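You operate a simulated robot arm through the tools that you are given. There is no shell and no other tool. Be economical: measure what you need, move in short steps, check, and stop when the job is done.

You are at the controls of a simulated robot arm. One attempt, no reset.

## Task
Check the paste on the three flanged pipes on the bench and tray up the good work.
Fine: the covered one goes in the wire tray; paste the bare one at the dispenser, tray it too; leave the runny one. Set down upright: flanged pipe.

Only the result counts: the job must be done as asked and must still hold three seconds after the hand-in. Knocking over, shifting, dropping, spilling or breaking anything else fails it.

## Robot
A 7-joint arm with a two-finger parallel gripper, fixed in place. Base frame: the origin is at the foot of the arm, x ahead of it, y to its left, z up; the work surface is at about z = 900. Units: mm, rad, N and s.
With the tool pointing down near the work surface it reaches from about 300 to 740 mm from the base axis. Its first joint turns from -2.007 to 2.007 rad. Payload 3.91 kg.
The TCP is the grasp point between the finger pads, 30 mm short of the fingertips. In the tool frame z runs along the fingers and y along their closing line. The gripper opens to 110 mm. The fingers are 20 mm wide and 10 mm thick; the gripper's body (48 by 112 mm) begins 55 mm behind the TCP.
Orientation is that of the tool frame in the base frame, as a unit quaternion [x, y, z, w]. With the fingers straight down and closing along the base's y, the tool's x points along the base's -x, its y along +y and its z along -z.

## Interface
- The arm moves only by the tool step_arm. Its argument "deltas" is a list of rows, each an object (a shift or turn left out is 0, a gripper value left out holds the last) with "grip": the gripper command, from -1 (shut) to 1 (fully open), values between in proportion; "delta_pos": the shift along the tool's x, y, z in mm, a list of three; "rot": the turn, a rotation vector about the tool's x, y, z in rad, a list of three. In form: [{"grip": grip, "delta_pos": [x, y, z], "rot": [wx, wy, wz]}, ...]. A call has 1 to 20 rows; each row shifts and turns the commanded pose from where the row before left it, along the tool's axes as they then stand. Rows are played at 5 a second. More than 50 mm and 0.15 rad between two rows, or a gripper value outside its range, and nothing of the call is played. Where a pose cannot be reached the arm comes as near as it can. A force on the tool above 40 N (or 10 N above the force at the start of the call, whichever is more), or a blocked arm, ends the call early, and 0.2 s more pass. The fingers move at their own pace (about 108 mm/s each) and stop on an object; they squeeze with about 25 N. The grip force told is the motor's: it shows also when the fingers shut on nothing. Time passes only in rows, and 0.2 s behind the last, so rows that do not move let the fingers close. The reply holds the time, the measured pose of the TCP, the force on the tool along the base axes, the opening and the grip force, in the units named above and with some noise, with the torque about the TCP (base axes, N m) and any sound that the robot's microphone picked up, and new pictures: "pictures" is both (left out), scene, wrist or none.
- Cameras (640 x 400 px; columns grow to the right, rows downward): "scene" is fixed at [399.5, -499.6, 1615.4]; the picture's right is [0.97, -0.26, 0.00], its down [-0.16, -0.59, -0.79] and it looks along [0.21, 0.77, -0.61] (base axes); focal length 304 px, centre (320, 200). "wrist" rides on the gripper at [72, 17, -103] in the tool frame; the picture's right is [-0.23, 0.97, 0.00], its down [-0.76, -0.18, -0.62] and it looks along [-0.61, -0.14, 0.78] (tool axes); focal length 222 px, centre (320, 200).
- move_column(by): slides the trunk up (or, below 0, down) by that many mm; the arm rides with it, the base frame stays. It gives what a move gives, with no picture.
- probe_pixels(camera, pixels): for up to 12 pixels [column, row] of the newest picture of that camera ("zoom" is the newest enlarged one), the place [x, y, z] in the base frame of the surface seen there, good to about 3 mm. The clock stands still meanwhile.
- zoom(camera, box): a new picture of the part [left, top, right, bottom] of that camera's present view, enlarged. The clock stands still meanwhile.
- hand_in(): hands the job in; it is judged then, once.

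Work in short steps. Measure before you move; look again where a grasp or a placing could have gone wrong, and mend it. You have 80 turns and 200 pictures in all, those below and enlarged ones among them. Open the gripper and draw the arm clear of the work before you hand the job in, unless the task says otherwise; then end with one line.

The tools are called after ">>>" as a command line: name --argument value ..., lists and objects as JSON in quotes. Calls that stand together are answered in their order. step_arm: Moves the arm, as the interface text tells. Its arguments: {"type":"object","properties":{"deltas":{"type":"array"},"pictures":{"type":"string","enum":["both","scene","wrist","none"]}},"required":["deltas"]} The other tools are called the same way: move_column (by) slides the trunk up or down; probe_pixels (camera, pixels) gives the place of the surface under pixels of a picture; zoom (camera, box) takes an enlarged picture of a part of a camera's view; hand_in () hands the job in.

At the start:

```text
clock: 0.0
tcp_pos: [374.9, 285.0, 1370.2]
tool_rot: [0.0, 1.0, 0.001, 0.0]
wrist_force: [-0.8, -0.2, 0.1]
moment: [-0.05, 0.01, -0.01]
width: 109.8
finger_force: 0.0
trunk travel left (down, up): [-900.0, 90.0]
```

scene: 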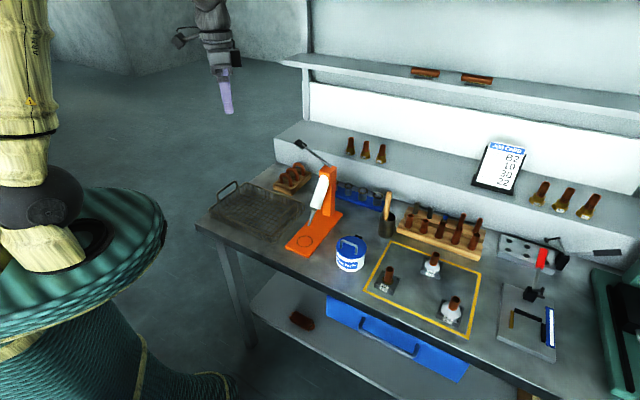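
wrist: 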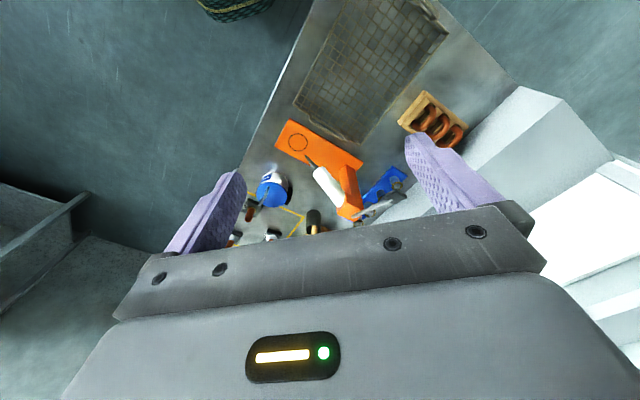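

The scene shows three pipes in the yellow frame around (388,278), (431,265), (452,310), a dispenser at (320,210) and the wire tray at (260,215). I zoom in on these to inspect.

>>> zoom --camera "scene" --box '[360, 235, 490, 340]'

>>> zoom --camera "scene" --box '[200, 130, 400, 275]'

```text
3.81 times, centred on (425, 288) of scene
```

zoom: 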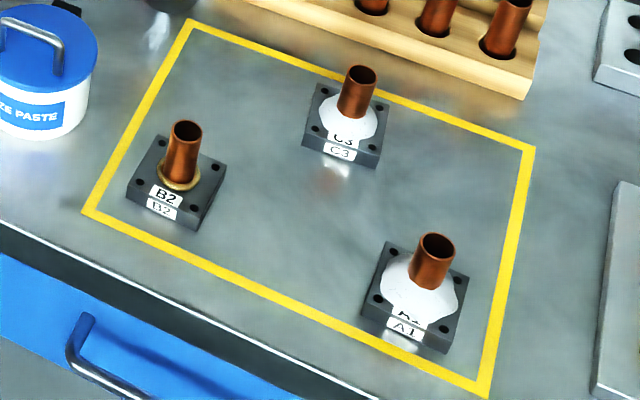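

```text
2.76 times, centred on (300, 202) of scene
```

zoom: 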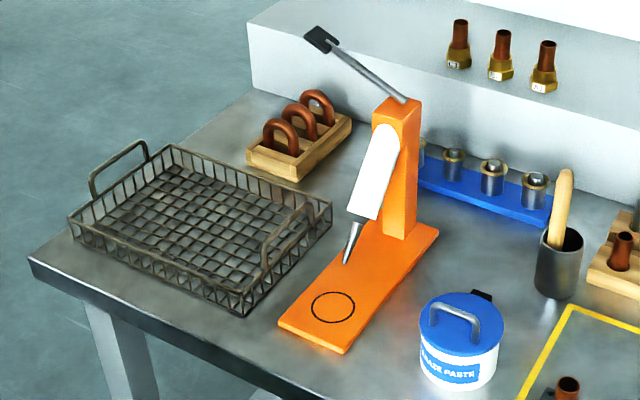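

C3 and A1 both carry white paste, and B2 is bare. I zoom closer on each of them and on the job card.

>>> zoom --camera "scene" --box '[415, 245, 450, 275]'

>>> zoom --camera "scene" --box '[430, 290, 475, 328]'

>>> zoom --camera "scene" --box '[468, 135, 534, 197]'

>>> zoom --camera "scene" --box '[280, 130, 360, 260]'

```text
13.33 times, centred on (432, 260) of scene
```

zoom: 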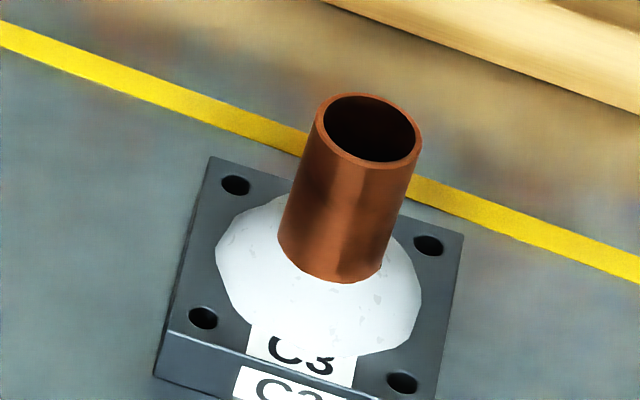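

```text
10.53 times, centred on (452, 309) of scene
```

zoom: 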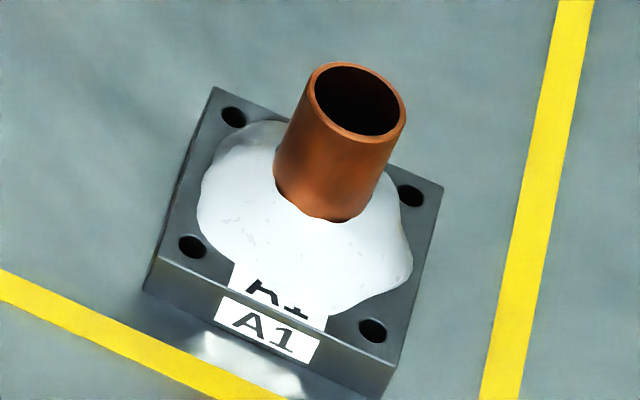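

```text
6.45 times, centred on (501, 166) of scene
```

zoom: 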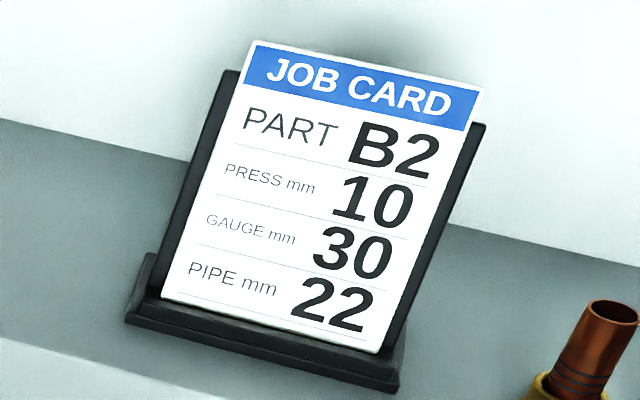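

```text
3.08 times, centred on (320, 195) of scene
```

zoom: 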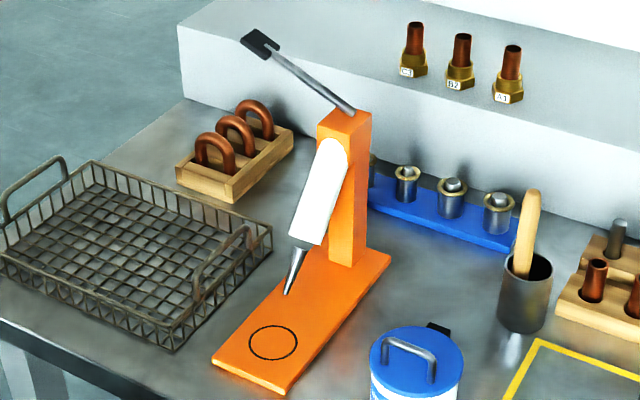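

The job card says part B2, press 10 mm. The lever sits on top of the dispenser and the circle marks where the part stands. I measure the key places.

>>> probe_pixels --camera "zoom" --pixels '[[250, 343], [297, 342], [273, 325], [273, 359], [286, 292], [318, 243], [255, 42], [275, 45], [340, 100], [212, 358], [280, 393], [388, 258]]'

>>> probe_pixels --camera "scene" --pixels '[[390, 268], [386, 268], [434, 254], [455, 299], [388, 285], [344, 253], [263, 205], [250, 215], [270, 230], [225, 225], [299, 235], [262, 183]]'

>>> zoom --camera "scene" --box '[370, 260, 410, 298]'

```text
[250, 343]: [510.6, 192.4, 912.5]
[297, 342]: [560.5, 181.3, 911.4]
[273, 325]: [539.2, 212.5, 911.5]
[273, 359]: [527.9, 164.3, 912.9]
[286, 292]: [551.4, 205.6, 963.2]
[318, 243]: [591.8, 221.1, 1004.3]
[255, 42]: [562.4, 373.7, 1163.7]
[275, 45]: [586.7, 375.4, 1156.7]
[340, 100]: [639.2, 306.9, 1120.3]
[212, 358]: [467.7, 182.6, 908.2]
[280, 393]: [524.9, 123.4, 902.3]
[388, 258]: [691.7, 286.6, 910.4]
```

```text
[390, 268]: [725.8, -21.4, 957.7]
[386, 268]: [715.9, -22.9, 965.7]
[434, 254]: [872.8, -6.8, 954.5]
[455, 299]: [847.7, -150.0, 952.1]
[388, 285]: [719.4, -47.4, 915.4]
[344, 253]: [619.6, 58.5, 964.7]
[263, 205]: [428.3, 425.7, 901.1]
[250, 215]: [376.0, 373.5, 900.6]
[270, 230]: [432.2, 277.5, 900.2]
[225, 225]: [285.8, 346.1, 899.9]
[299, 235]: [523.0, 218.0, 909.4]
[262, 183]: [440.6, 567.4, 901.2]
```

```text
10.53 times, centred on (390, 279) of scene
```

zoom: 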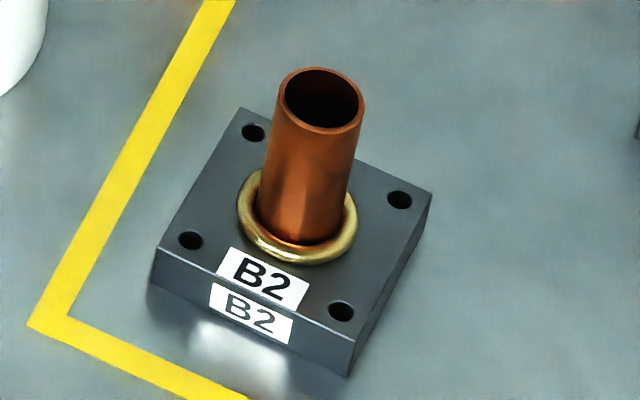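

I measure B2 finely in this zoom (rim around (320,100), flange corners).

>>> probe_pixels --camera "zoom" --pixels '[[275, 92], [363, 108], [327, 70], [310, 131], [305, 180], [300, 235], [242, 112], [428, 192], [350, 335], [160, 240], [247, 215], [330, 365]]'

>>> zoom --camera "scene" --box '[415, 245, 450, 275]'

```text
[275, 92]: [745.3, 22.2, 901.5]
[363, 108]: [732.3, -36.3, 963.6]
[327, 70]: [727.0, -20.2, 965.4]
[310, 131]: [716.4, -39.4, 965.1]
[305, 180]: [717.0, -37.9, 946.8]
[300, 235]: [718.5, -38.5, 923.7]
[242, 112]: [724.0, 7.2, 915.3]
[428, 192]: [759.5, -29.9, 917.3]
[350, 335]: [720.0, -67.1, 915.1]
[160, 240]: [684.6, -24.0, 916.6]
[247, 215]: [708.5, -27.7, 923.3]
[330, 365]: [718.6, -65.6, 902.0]
```

```text
13.33 times, centred on (432, 260) of scene
```

zoom: 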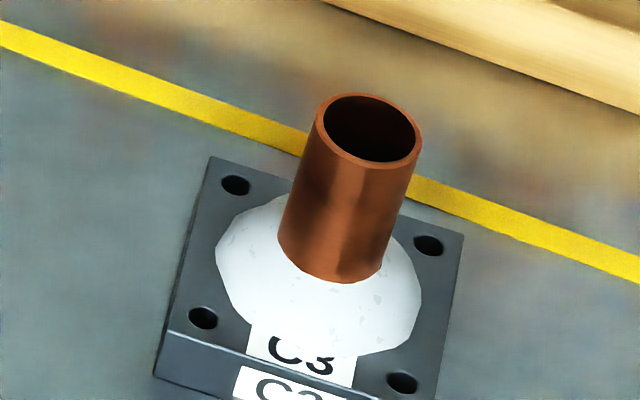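

B2's axis is at about (722,-29), the pipe top is z 966 and the flange top z 916. Now C3 and the paste height on it.

>>> probe_pixels --camera "zoom" --pixels '[[375, 96], [355, 163], [345, 230], [340, 275], [340, 295], [330, 320], [245, 240], [210, 160], [460, 240], [165, 335], [400, 270], [410, 310]]'

>>> zoom --camera "scene" --box '[430, 290, 475, 328]'

```text
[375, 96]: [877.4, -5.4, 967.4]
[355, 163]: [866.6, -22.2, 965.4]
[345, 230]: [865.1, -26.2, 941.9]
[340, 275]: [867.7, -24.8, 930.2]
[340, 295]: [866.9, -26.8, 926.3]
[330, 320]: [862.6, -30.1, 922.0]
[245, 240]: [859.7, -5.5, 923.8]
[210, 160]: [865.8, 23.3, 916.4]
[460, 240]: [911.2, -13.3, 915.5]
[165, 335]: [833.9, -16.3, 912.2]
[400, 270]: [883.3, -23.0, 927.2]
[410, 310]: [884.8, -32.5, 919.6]
```

```text
10.53 times, centred on (452, 309) of scene
```

zoom: 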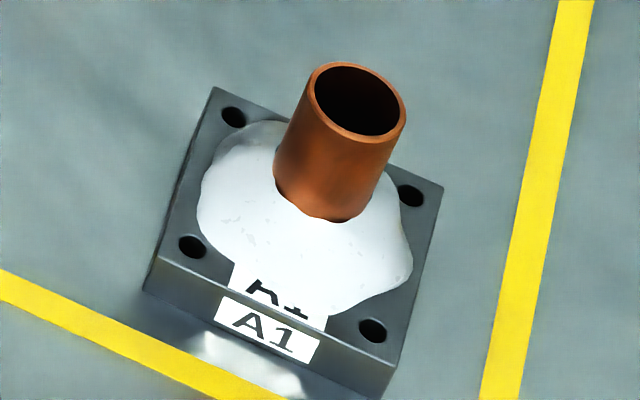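

>>> probe_pixels --camera "zoom" --pixels '[[355, 65], [340, 130], [335, 170], [325, 218], [315, 240], [300, 280], [240, 190], [390, 240], [390, 290], [215, 92], [440, 188], [265, 130]]'

```text
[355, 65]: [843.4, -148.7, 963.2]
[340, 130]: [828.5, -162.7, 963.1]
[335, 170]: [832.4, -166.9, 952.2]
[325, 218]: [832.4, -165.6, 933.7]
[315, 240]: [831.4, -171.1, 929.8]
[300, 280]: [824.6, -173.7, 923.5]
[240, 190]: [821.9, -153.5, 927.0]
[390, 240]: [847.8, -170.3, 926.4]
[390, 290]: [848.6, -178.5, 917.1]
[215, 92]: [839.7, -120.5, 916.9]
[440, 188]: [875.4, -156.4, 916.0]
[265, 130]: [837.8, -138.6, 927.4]
```

C3's paste is a rounded, even fillet, while A1's is lobed and irregular. I'll check from closer with the wrist camera, moving over at the present height and then tilting outward, since C3 at x 873 is beyond the tool-down reach.

>>> step_arm --deltas '[{"grip": 1, "delta_pos": [-28, -40, 0]}, {"delta_pos": [-28, -40, 0]}, {"delta_pos": [-28, -40, 0]}, {"delta_pos": [-28, -40, 0]}, {"delta_pos": [-28, -40, 0]}, {"delta_pos": [-28, -40, 0]}, {"delta_pos": [-28, -40, 0]}, {"delta_pos": [-28, -40, 0]}, {"delta_pos": [-28, -30, 0]}, {"delta_pos": [0, 0, 45]}, {"delta_pos": [0, 0, 45]}, {"delta_pos": [0, 0, 45]}, {"rot": [0, -0.14, 0]}, {"rot": [0, -0.14, 0]}, {"rot": [0, -0.14, 0]}, {"rot": [0, -0.14, 0]}]'

```text
clock: 3.4
tcp_pos: [626.1, -65.6, 1236.1]
tool_rot: [0.001, 0.961, 0.0, 0.278]
wrist_force: [0.4, 0.0, 0.6]
moment: [0.03, 0.0, 0.0]
width: 109.7
finger_force: 0.0
trunk travel left (down, up): [-900.0, 90.0]
```

scene: 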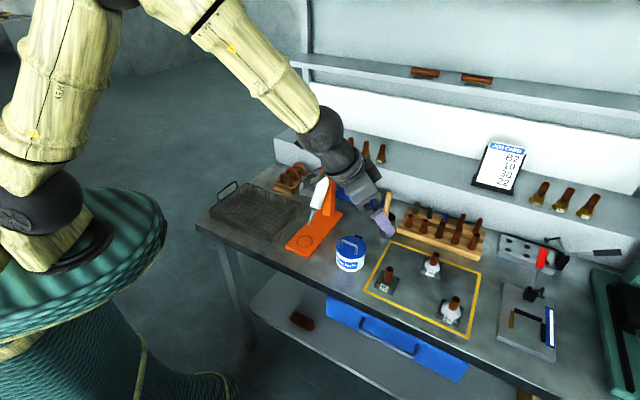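
wrist: 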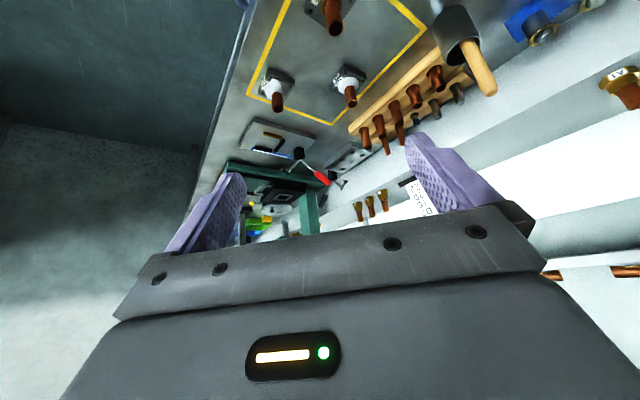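

The wrist view shows A1 at (277,88), C3 at (347,82) and B2 at (330,15). I zoom in.

>>> zoom --camera "wrist" --box '[250, 55, 306, 120]'

>>> zoom --camera "wrist" --box '[320, 50, 376, 115]'

```text
6.15 times, centred on (278, 88) of wrist
```

zoom: 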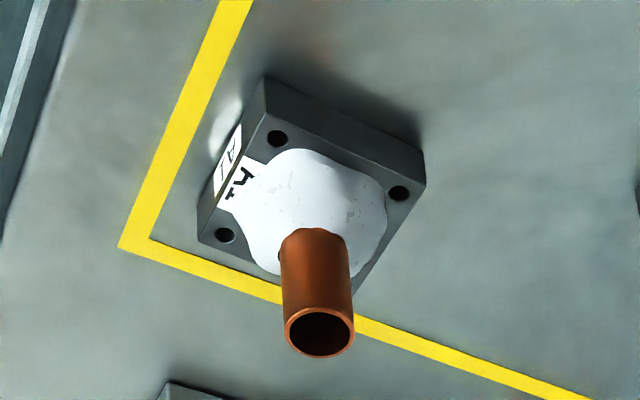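

```text
6.15 times, centred on (348, 82) of wrist
```

zoom: 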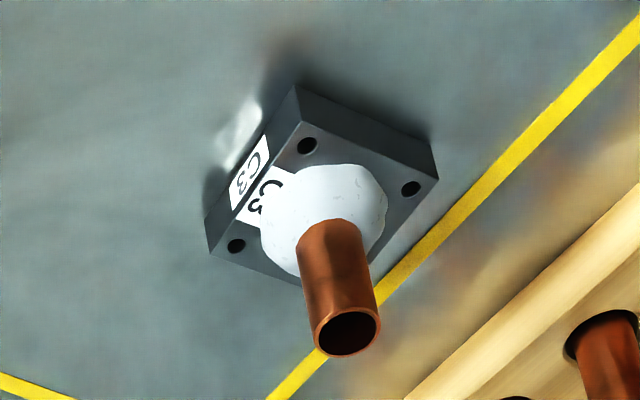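

C3 is round and even, so it's good. A1 is lobed, so it's runny and stays. Before reaching for C3 I probe the nearby rack's edge and height.

>>> probe_pixels --camera "scene" --pixels '[[430, 245], [445, 250], [460, 256], [475, 262], [440, 226], [457, 232], [474, 238], [385, 209], [480, 250], [395, 230]]'

>>> probe_pixels --camera "wrist" --pixels '[[362, 148], [381, 152], [400, 142], [418, 105], [350, 103], [277, 107], [334, 33], [385, 100]]'

```text
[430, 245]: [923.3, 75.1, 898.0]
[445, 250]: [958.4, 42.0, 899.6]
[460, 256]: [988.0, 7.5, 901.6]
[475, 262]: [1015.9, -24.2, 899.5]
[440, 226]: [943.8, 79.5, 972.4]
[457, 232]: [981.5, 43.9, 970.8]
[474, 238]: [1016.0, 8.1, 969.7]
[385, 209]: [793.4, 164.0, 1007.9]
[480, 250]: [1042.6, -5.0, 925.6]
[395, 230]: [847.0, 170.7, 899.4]
```

```text
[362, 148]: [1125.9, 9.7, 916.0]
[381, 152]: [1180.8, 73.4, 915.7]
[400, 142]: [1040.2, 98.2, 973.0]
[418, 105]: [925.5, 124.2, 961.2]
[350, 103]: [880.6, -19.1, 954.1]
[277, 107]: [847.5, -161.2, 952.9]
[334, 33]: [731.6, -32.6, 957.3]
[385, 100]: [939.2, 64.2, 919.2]
```

Pregrasp for C3: pitch to 0.7 rad, then move to about (801,-14,1037), a 100 mm back-off along the tool axis.

>>> step_arm --deltas '[{"grip": 0.2, "rot": [0, -0.144, 0]}, {"delta_pos": [-1, 8.6, 44.2]}, {"delta_pos": [-1, 8.6, 44.2]}, {"delta_pos": [-1, 8.6, 44.2]}, {"delta_pos": [-1, 8.6, 44.2]}, {"delta_pos": [-1, 8.6, 44.2]}, {"delta_pos": [-1, 8.6, 44.2]}, {}]'

```text
clock: 5.2
tcp_pos: [800.7, -12.0, 1034.2]
tool_rot: [-0.001, 0.938, 0.001, 0.345]
wrist_force: [0.1, -0.4, 0.5]
moment: [0.01, 0.0, 0.0]
width: 66.1
finger_force: 0.1
trunk travel left (down, up): [-900.0, 90.0]
```

scene: 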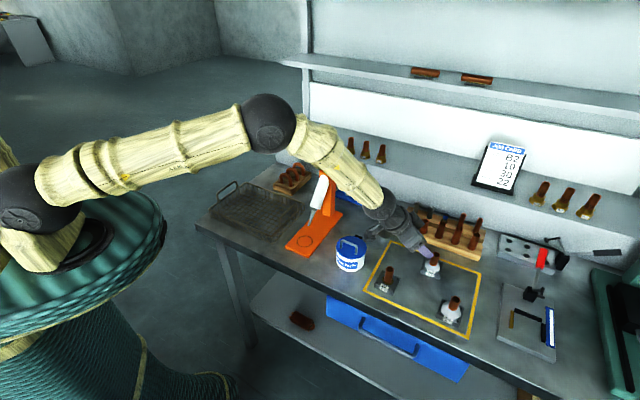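
wrist: 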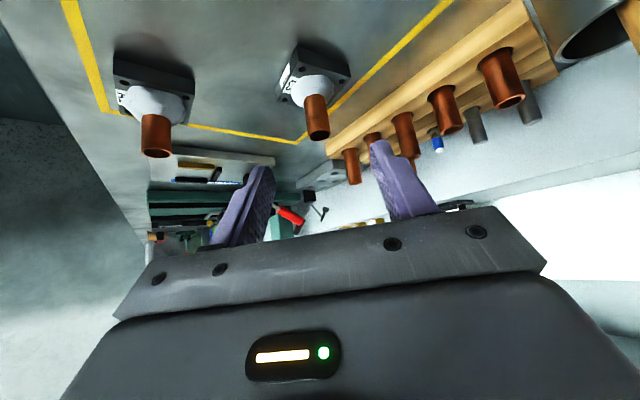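

The pregrasp is reached and C3 lies between the fingers in the wrist view. I advance 70 mm along the tool axis and check.

>>> step_arm --deltas '[{"delta_pos": [-1, -1, 35]}, {"delta_pos": [-1, -1, 35]}, {}]'

>>> zoom --camera "scene" --box '[395, 215, 475, 285]'

```text
clock: 6.0
tcp_pos: [850.1, -15.5, 979.7]
tool_rot: [-0.001, 0.939, 0.0, 0.345]
wrist_force: [0.2, 0.0, 0.3]
moment: [-0.01, 0.01, 0.01]
width: 66.0
finger_force: 0.2
trunk travel left (down, up): [-900.0, 90.0]
```

scene: 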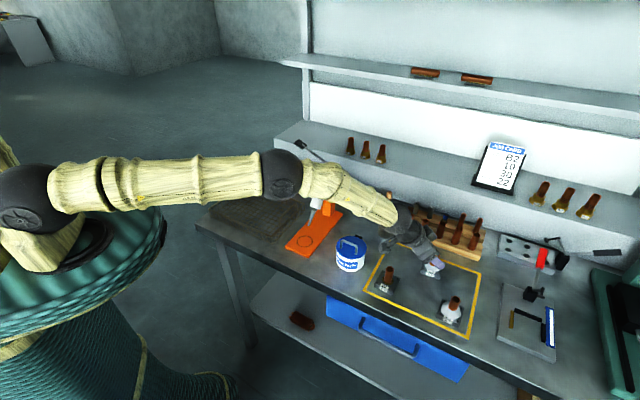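
wrist: 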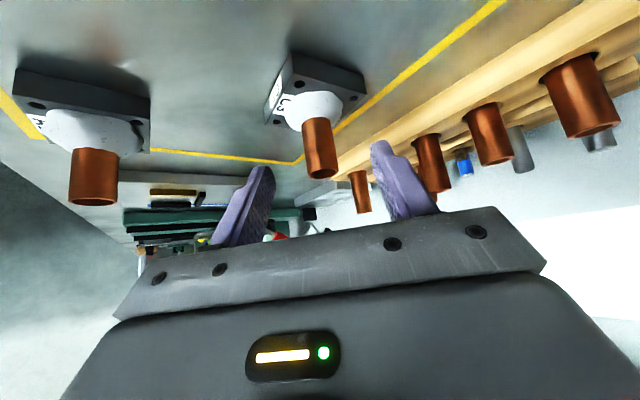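

```text
5.71 times, centred on (435, 250) of scene
```

zoom: 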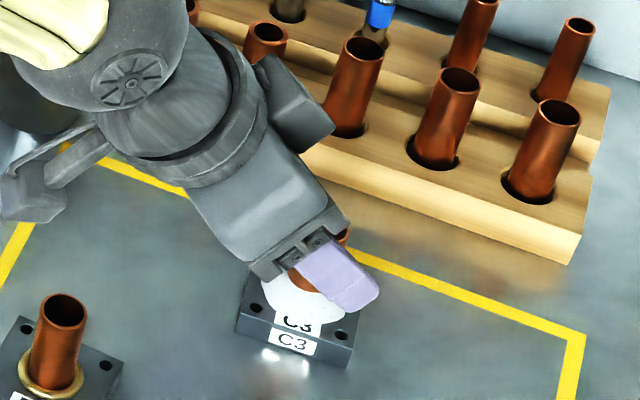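

The wrist camera's housing hangs near B2. I probe its lower edge to check clearance before going on.

>>> probe_pixels --camera "zoom" --pixels '[[10, 215], [30, 222], [50, 215], [66, 205], [30, 190], [100, 165], [10, 180], [340, 300], [370, 290], [60, 298]]'

```text
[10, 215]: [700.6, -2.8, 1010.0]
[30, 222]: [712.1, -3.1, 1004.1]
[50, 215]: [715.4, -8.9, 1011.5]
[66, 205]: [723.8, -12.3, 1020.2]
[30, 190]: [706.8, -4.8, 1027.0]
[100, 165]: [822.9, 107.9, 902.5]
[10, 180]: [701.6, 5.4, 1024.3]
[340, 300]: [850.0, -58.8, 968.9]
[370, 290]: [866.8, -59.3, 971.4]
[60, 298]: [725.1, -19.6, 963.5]
```

The housing's lowest point is z≈1003 and will drop 19 mm to about 984, still clear of B2's top at 966. I advance the last 24 mm and close.

>>> step_arm --deltas '[{"delta_pos": [0.5, 1.5, 12]}, {"delta_pos": [0, 0, 12]}, {}]'

>>> zoom --camera "scene" --box '[395, 215, 475, 285]'

```text
clock: 6.8
tcp_pos: [864.1, -14.4, 965.5]
tool_rot: [0.0, 0.939, 0.0, 0.344]
wrist_force: [0.9, 0.2, 0.2]
moment: [0.0, 0.01, 0.03]
width: 66.2
finger_force: 0.0
trunk travel left (down, up): [-900.0, 90.0]
```

scene: 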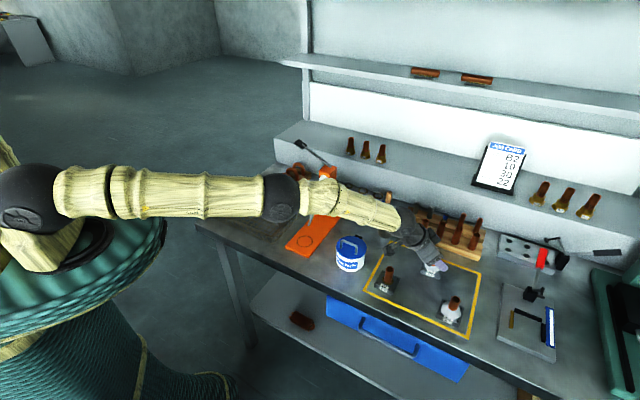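
wrist: 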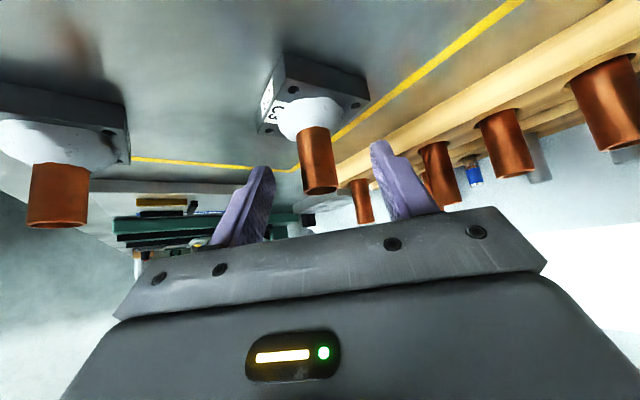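

```text
5.71 times, centred on (435, 250) of scene
```

zoom: 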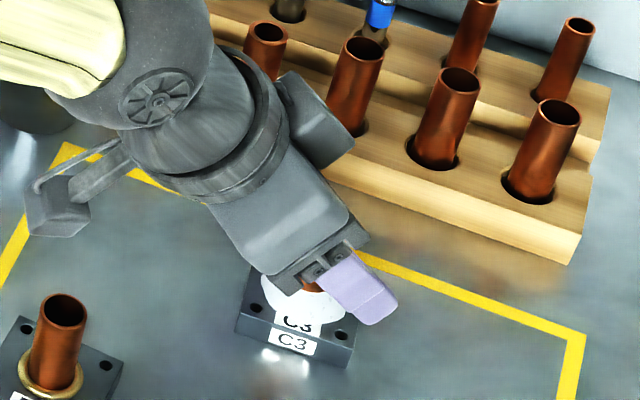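

C3's pipe stands between the fingers at about 13 mm past the TCP. I lower 3 mm and close.

>>> step_arm --deltas '[{"delta_pos": [2, 0, 2.3]}, {"grip": -1}, {}, {}, {}]'

```text
clock: 8.0
tcp_pos: [865.1, -14.7, 962.7]
tool_rot: [0.001, 0.939, -0.001, 0.344]
wrist_force: [0.0, 0.1, 0.9]
moment: [0.09, 0.04, -0.03]
width: 21.5
finger_force: 25.1
trunk travel left (down, up): [-900.0, 90.0]
```

scene: 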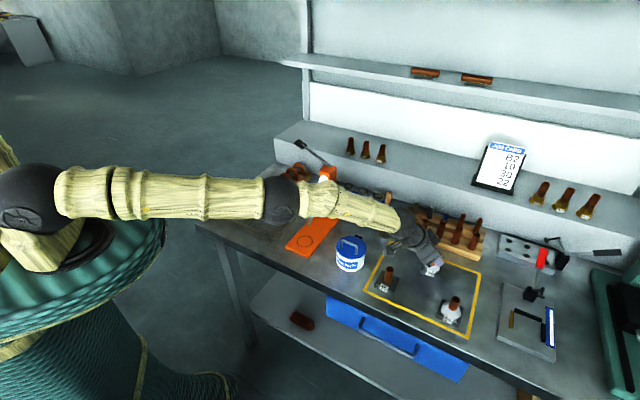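
wrist: 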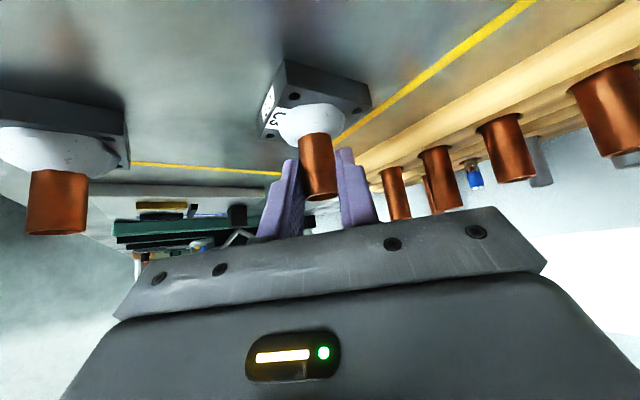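

Gripped at 21.5 mm. I lift straight up 50 mm in base z.

>>> step_arm --deltas '[{"delta_pos": [-10, 0, -11.5]}, {"delta_pos": [-11, 0, -13.3]}, {"delta_pos": [-11, 0, -13.3]}, {}]'

>>> zoom --camera "scene" --box '[395, 200, 475, 285]'

```text
clock: 9.0
tcp_pos: [865.0, -12.2, 1013.3]
tool_rot: [0.0, 0.939, 0.001, 0.345]
wrist_force: [0.1, -0.2, -0.1]
moment: [0.02, -0.03, -0.01]
width: 0.0
finger_force: 25.1
trunk travel left (down, up): [-900.0, 90.0]
```

scene: 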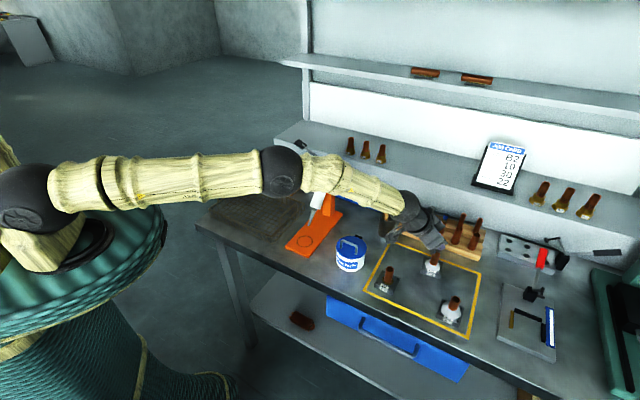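
wrist: 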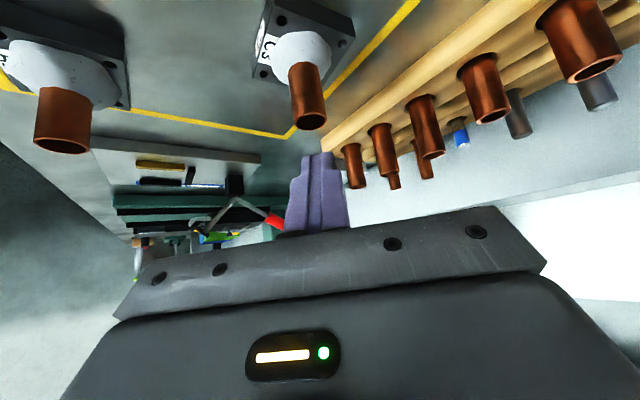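

```text
4.71 times, centred on (435, 242) of scene
```

zoom: 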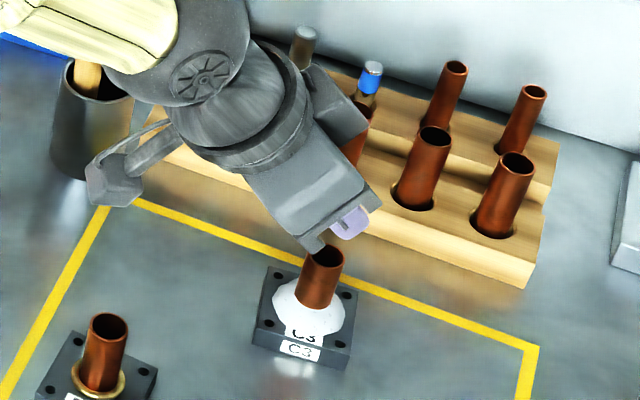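

The pipe slipped out on the lift. C3 still stands, so I re-measure it.

>>> zoom --camera "scene" --box '[415, 240, 455, 280]'

>>> zoom --camera "wrist" --box '[230, 0, 390, 240]'

```text
10.00 times, centred on (435, 260) of scene
```

zoom: 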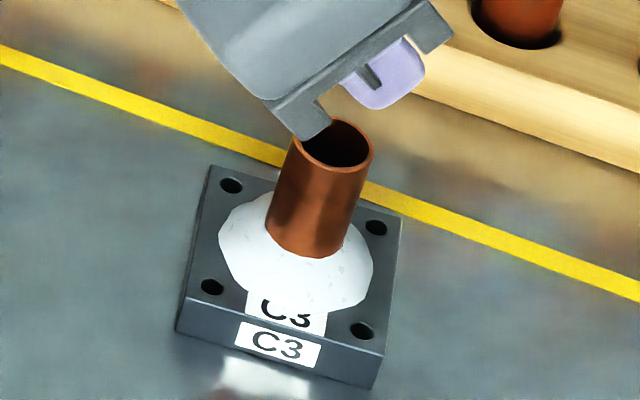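

```text
1.67 times, centred on (310, 120) of wrist
```

zoom: 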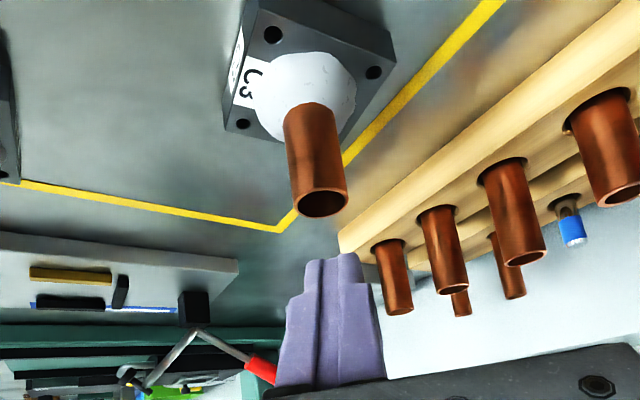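

>>> probe_pixels --camera "wrist" --pixels '[[310, 158], [320, 158], [311, 170], [328, 172], [316, 205], [301, 205], [309, 128], [300, 90], [325, 100]]'

>>> zoom --camera "scene" --box '[415, 240, 455, 280]'

```text
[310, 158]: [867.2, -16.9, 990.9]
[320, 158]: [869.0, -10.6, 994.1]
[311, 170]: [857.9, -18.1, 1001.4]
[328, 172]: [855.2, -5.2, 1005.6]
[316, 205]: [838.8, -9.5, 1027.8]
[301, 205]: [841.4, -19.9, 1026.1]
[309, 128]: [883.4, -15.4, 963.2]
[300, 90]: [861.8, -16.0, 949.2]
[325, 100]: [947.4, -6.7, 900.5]
```

```text
10.00 times, centred on (435, 260) of scene
```

zoom: 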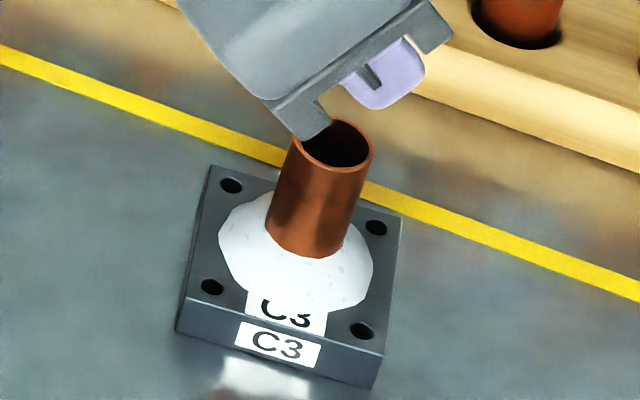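

>>> probe_pixels --camera "zoom" --pixels '[[345, 121], [323, 164], [369, 155], [290, 145], [315, 225], [306, 255], [212, 170], [398, 218], [372, 352], [183, 305], [260, 235], [360, 250]]'

```text
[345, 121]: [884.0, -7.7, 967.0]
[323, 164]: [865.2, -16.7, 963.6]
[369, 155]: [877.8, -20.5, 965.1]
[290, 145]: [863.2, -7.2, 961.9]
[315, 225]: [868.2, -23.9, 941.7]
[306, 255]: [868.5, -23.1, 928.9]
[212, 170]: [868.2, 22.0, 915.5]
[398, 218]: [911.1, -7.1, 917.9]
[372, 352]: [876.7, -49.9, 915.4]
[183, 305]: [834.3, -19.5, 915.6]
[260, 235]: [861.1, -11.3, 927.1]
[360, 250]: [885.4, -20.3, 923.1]
```

C3 is centred at (872.5,-13.7) and unharmed. The grip was too near the fingertips, and a flatter approach with a deeper grip needs B2 out of the way. So I take B2 first: back off, reduce the pitch to 0.25 and hover above B2.

>>> step_arm --deltas '[{"delta_pos": [0, 0, -50]}, {"grip": 0.2, "delta_pos": [0, 0, -50]}, {"delta_pos": [0, 0, -50]}, {"rot": [0, 0.1135, 0]}, {"rot": [0, 0.1135, 0]}, {"rot": [0, 0.1135, 0]}, {"rot": [0, 0.1135, 0]}, {"delta_pos": [32, -8.5, 32]}, {"delta_pos": [31, -8.5, 32]}, {}]'

```text
clock: 11.2
tcp_pos: [721.9, -31.0, 1050.1]
tool_rot: [0.0, 0.992, 0.0, 0.125]
wrist_force: [-0.2, 0.0, -0.7]
moment: [-0.01, 0.0, 0.01]
width: 66.0
finger_force: 0.0
trunk travel left (down, up): [-900.0, 90.0]
```

scene: 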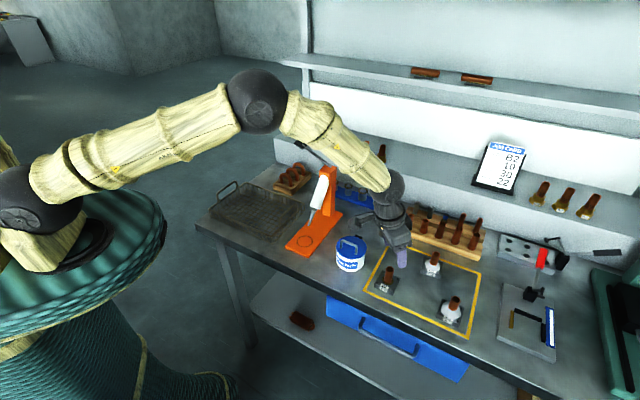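
wrist: 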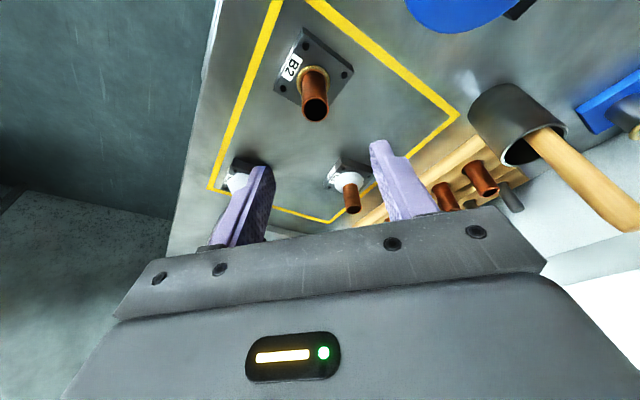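

Hovering above B2. I descend straight down to TCP z≈957.5, with y corrected by 2 mm.

>>> step_arm --deltas '[{"delta_pos": [10.4, 1, 43]}, {"delta_pos": [7, 1, 26]}, {"delta_pos": [5.4, 0, 20.7]}, {}]'

>>> zoom --camera "scene" --box '[360, 235, 430, 300]'

```text
clock: 12.2
tcp_pos: [719.3, -27.8, 959.1]
tool_rot: [0.0, 0.992, 0.0, 0.124]
wrist_force: [-0.6, 0.4, 0.6]
moment: [0.0, 0.0, 0.01]
width: 66.1
finger_force: 0.0
trunk travel left (down, up): [-900.0, 90.0]
```

scene: 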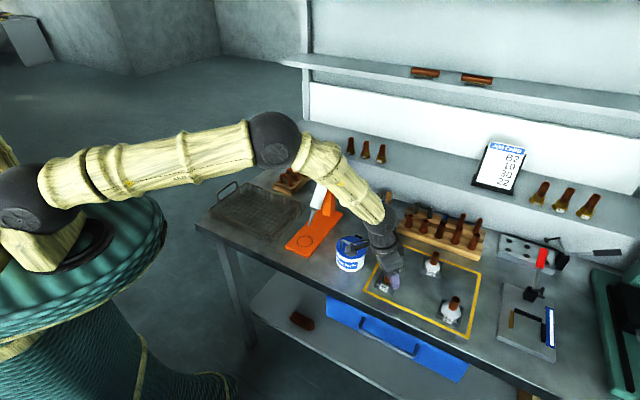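
wrist: 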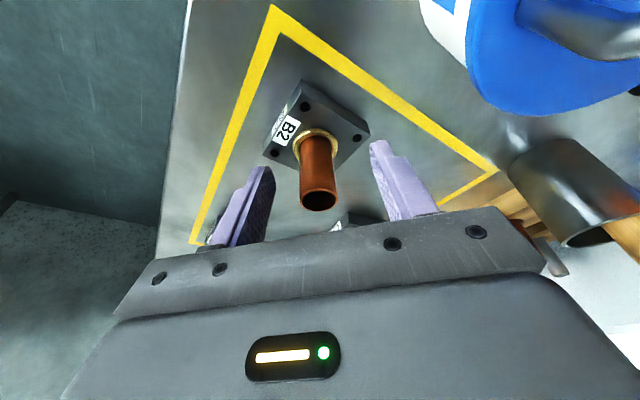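

```text
6.15 times, centred on (395, 268) of scene
```

zoom: 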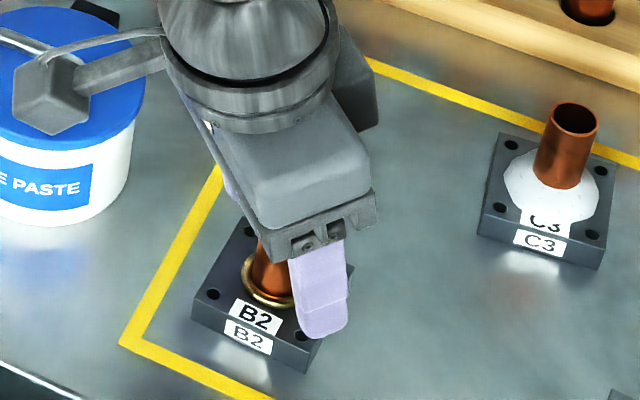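

The pipe top in the wrist view at (318,192) matches the TCP projection within about 3 mm. I nudge x by 3 mm and close.

>>> step_arm --deltas '[{"delta_pos": [-2.9, -1, 1.2]}, {}, {"grip": -1}, {}, {}, {}]' --pictures "wrist"

```text
clock: 13.6
tcp_pos: [722.9, -29.7, 958.2]
tool_rot: [0.0, 0.992, 0.001, 0.124]
wrist_force: [0.4, -1.0, 0.7]
moment: [-0.09, 0.01, -0.04]
width: 21.3
finger_force: 25.0
trunk travel left (down, up): [-900.0, 90.0]
```

wrist: 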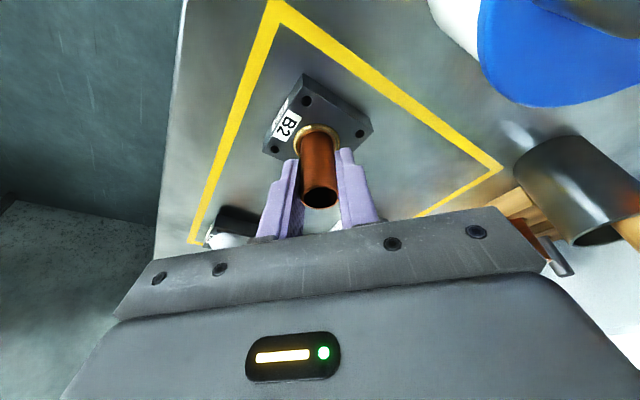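

Closed at 21.3 mm. I lift gently 15 mm and check that the part stays in the grip.

>>> step_arm --deltas '[{"delta_pos": [-0.75, 0, -2.9]}, {"delta_pos": [-0.75, 0, -2.9]}, {"delta_pos": [-1.2, 0, -4.8]}, {"delta_pos": [-1.2, 0, -4.8]}, {}]' --pictures "wrist"

>>> zoom --camera "scene" --box '[360, 235, 430, 300]'

```text
clock: 14.8
tcp_pos: [725.8, -29.2, 973.3]
tool_rot: [0.0, 0.992, 0.0, 0.125]
wrist_force: [0.9, 0.0, -4.2]
moment: [0.0, 0.01, -0.01]
width: 21.7
finger_force: 25.1
trunk travel left (down, up): [-900.0, 90.0]
```

wrist: 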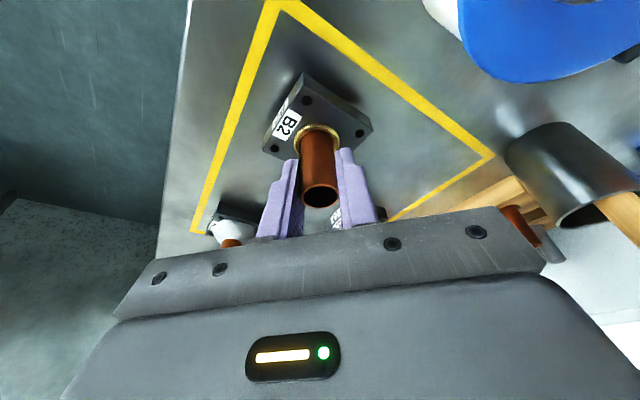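

```text
6.15 times, centred on (395, 268) of scene
```

zoom: 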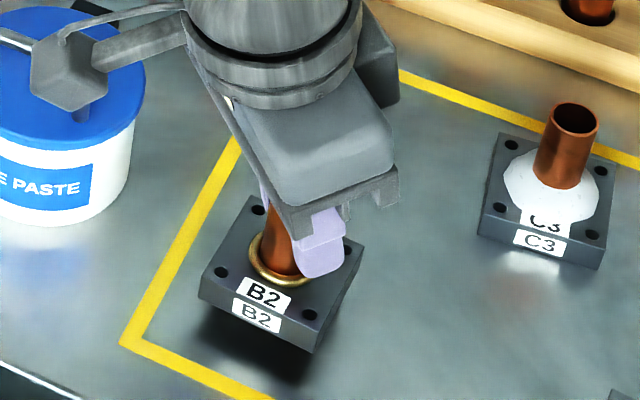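

B2 is held (about 4 N). I lift to about z 1083, yaw +45° so the camera side faces away from the dispenser, and carry to the front of the dispenser plate at (500,153).

>>> step_arm --deltas '[{"delta_pos": [-6, 0, -22]}, {"delta_pos": [-7, 0, -28]}, {"delta_pos": [-7, 0, -28]}, {"delta_pos": [-7, 0, -28]}, {"rot": [-0.0324, 0, -0.1268]}, {"rot": [-0.0324, 0, -0.1268]}, {"rot": [-0.0324, 0, -0.1268]}, {"rot": [-0.0324, 0, -0.1268]}, {"rot": [-0.0324, 0, -0.1268]}, {"rot": [-0.0324, 0, -0.1268]}, {"delta_pos": [3.3, 32, -0.8]}, {"delta_pos": [3.3, 32, -0.8]}, {"delta_pos": [3.3, 32, -0.9]}, {"delta_pos": [3.3, 32, -0.9]}, {"delta_pos": [3.3, 32, -0.9]}, {"delta_pos": [3.3, 32, -0.9]}, {"delta_pos": [3.3, 32, -0.9]}, {"delta_pos": [3.3, 32, -0.9]}, {"delta_pos": [3.3, 32, -0.9]}, {}]'

>>> zoom --camera "scene" --box '[260, 150, 380, 280]'

```text
clock: 19.0
tcp_pos: [502.4, 154.8, 1081.5]
tool_rot: [-0.38, 0.917, 0.048, 0.114]
wrist_force: [-0.3, -1.0, -4.4]
moment: [0.01, -0.01, 0.0]
width: 21.5
finger_force: 25.4
trunk travel left (down, up): [-900.0, 90.0]
```

scene: 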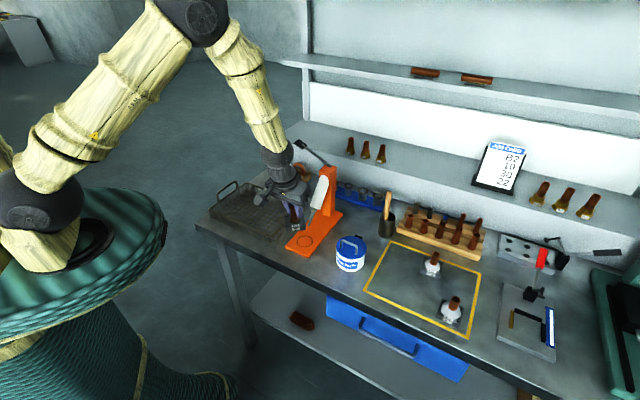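
wrist: 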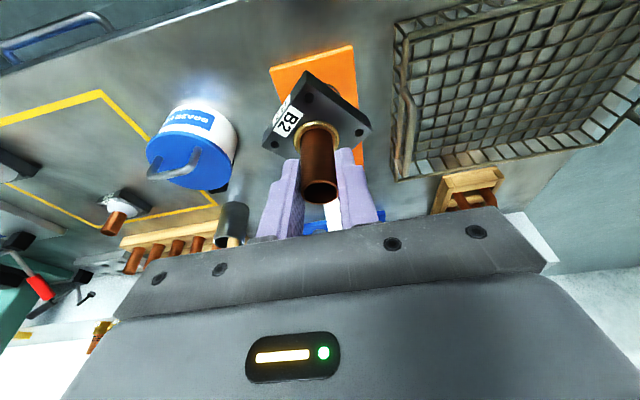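

```text
3.08 times, centred on (320, 215) of scene
```

zoom: 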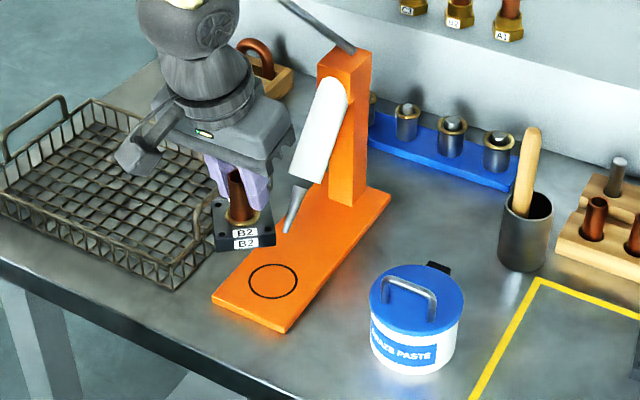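

B2 arrived in front of the plate. I measure the nozzle tip and circle precisely.

>>> probe_pixels --camera "zoom" --pixels '[[286, 229], [289, 222], [295, 205], [300, 190], [305, 170], [320, 120], [249, 282], [297, 281], [274, 265], [273, 299], [335, 60], [300, 5]]'

>>> zoom --camera "scene" --box '[290, 180, 340, 250]'

```text
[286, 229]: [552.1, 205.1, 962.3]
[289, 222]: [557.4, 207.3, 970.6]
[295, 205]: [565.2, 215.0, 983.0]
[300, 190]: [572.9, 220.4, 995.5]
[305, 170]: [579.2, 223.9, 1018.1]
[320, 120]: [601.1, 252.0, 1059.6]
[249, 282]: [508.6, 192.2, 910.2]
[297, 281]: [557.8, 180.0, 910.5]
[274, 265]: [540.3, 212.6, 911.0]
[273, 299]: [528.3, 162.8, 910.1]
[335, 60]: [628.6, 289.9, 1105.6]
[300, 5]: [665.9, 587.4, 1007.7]
```

```text
5.71 times, centred on (315, 215) of scene
```

zoom: 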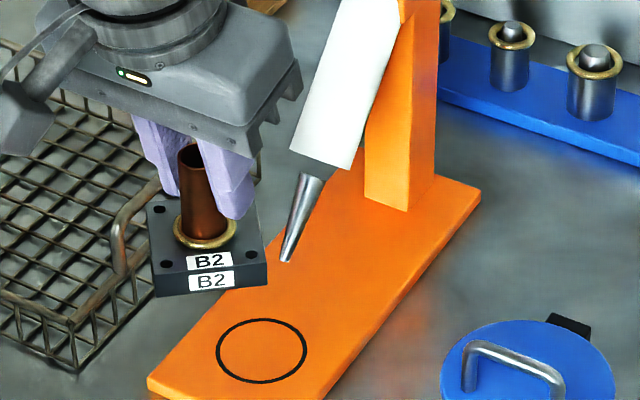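

Circle centre is (534,187,911) and the nozzle tip is (552,206,961). I descend in front of the plate to TCP z≈978, well under the nozzle with the flange, and check.

>>> step_arm --deltas '[{"delta_pos": [9.5, 0.1, 33.2]}, {"delta_pos": [9.5, 0.1, 33.2]}, {"delta_pos": [9.5, 0.1, 33.2]}, {}]'

>>> zoom --camera "scene" --box '[280, 180, 340, 260]'

```text
clock: 20.0
tcp_pos: [497.2, 152.6, 979.3]
tool_rot: [-0.379, 0.917, 0.047, 0.116]
wrist_force: [0.0, 0.1, -3.2]
moment: [-0.01, 0.03, -0.01]
width: 21.5
finger_force: 25.1
trunk travel left (down, up): [-900.0, 90.0]
```

scene: 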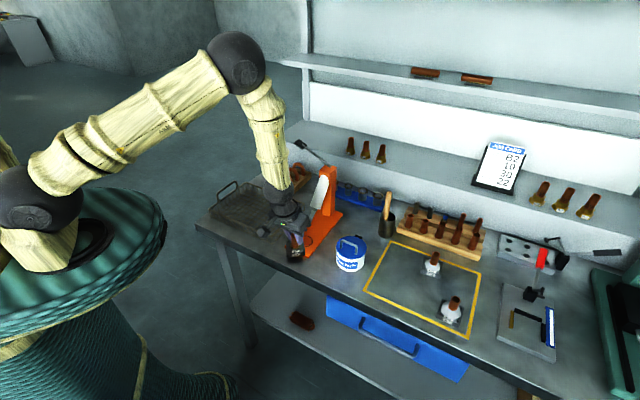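
wrist: 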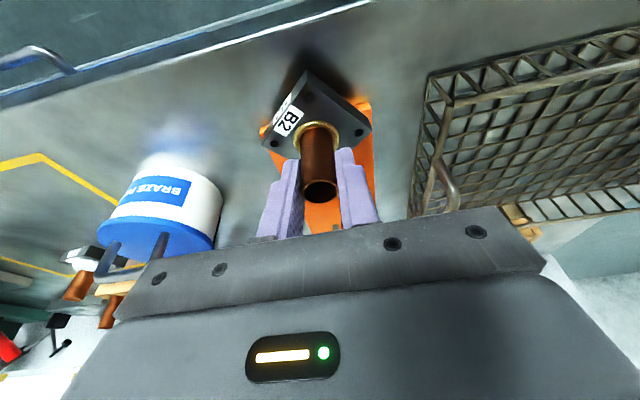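

```text
5.00 times, centred on (310, 220) of scene
```

zoom: 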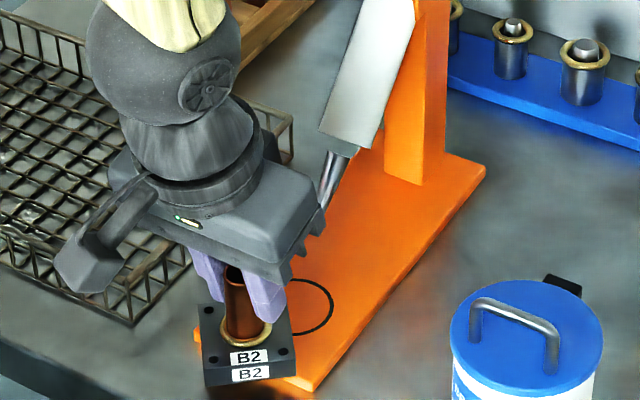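

I slide forward 50 mm to the circle at this height.

>>> step_arm --deltas '[{"delta_pos": [-16.3, -0.6, 4.2]}, {"delta_pos": [-16.3, -0.6, 4.2]}, {"delta_pos": [-16.2, -0.5, 4.1]}, {}]'

>>> zoom --camera "scene" --box '[280, 180, 340, 260]'

```text
clock: 21.0
tcp_pos: [534.2, 186.2, 976.6]
tool_rot: [-0.379, 0.917, 0.048, 0.115]
wrist_force: [-0.7, 0.6, -4.3]
moment: [-0.01, 0.0, 0.01]
width: 21.3
finger_force: 25.0
trunk travel left (down, up): [-900.0, 90.0]
```

scene: 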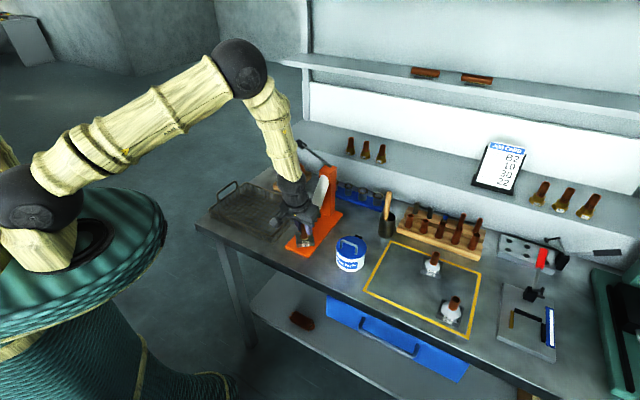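
wrist: 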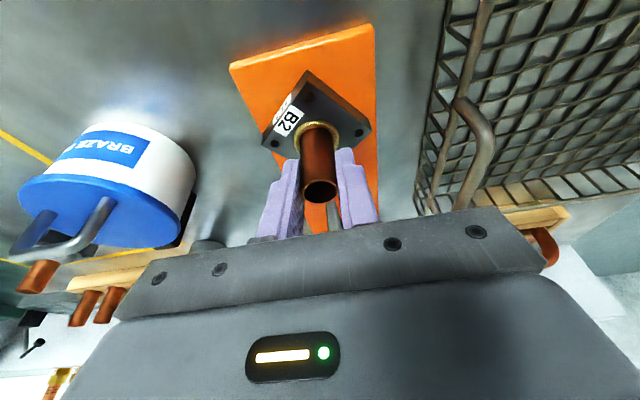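

```text
5.00 times, centred on (310, 220) of scene
```

zoom: 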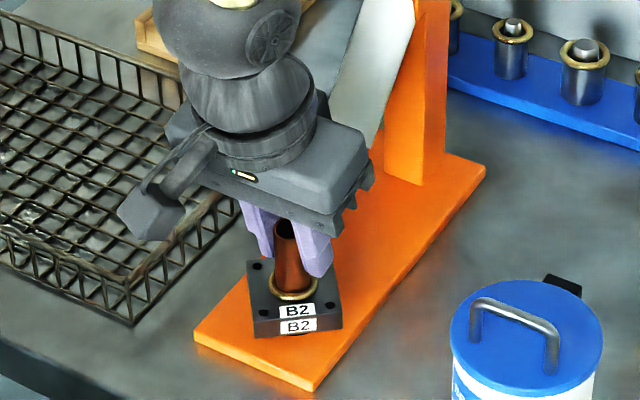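

B2 is over the circle at (534.2,186.2). I lower slowly about 8 mm, watching the force.

>>> step_arm --deltas '[{"delta_pos": [0.5, 0, 1.94]}, {"delta_pos": [0.5, 0, 1.94]}, {"delta_pos": [0.5, 0, 1.94]}, {"delta_pos": [0.25, 0, 1.0]}, {}]' --pictures "none"

```text
clock: 22.2
tcp_pos: [534.5, 184.8, 972.1]
tool_rot: [-0.38, 0.917, 0.048, 0.116]
wrist_force: [-0.2, 0.4, 4.9]
moment: [-0.22, 0.22, 0.03]
width: 21.3
finger_force: 24.9
trunk travel left (down, up): [-900.0, 90.0]
```

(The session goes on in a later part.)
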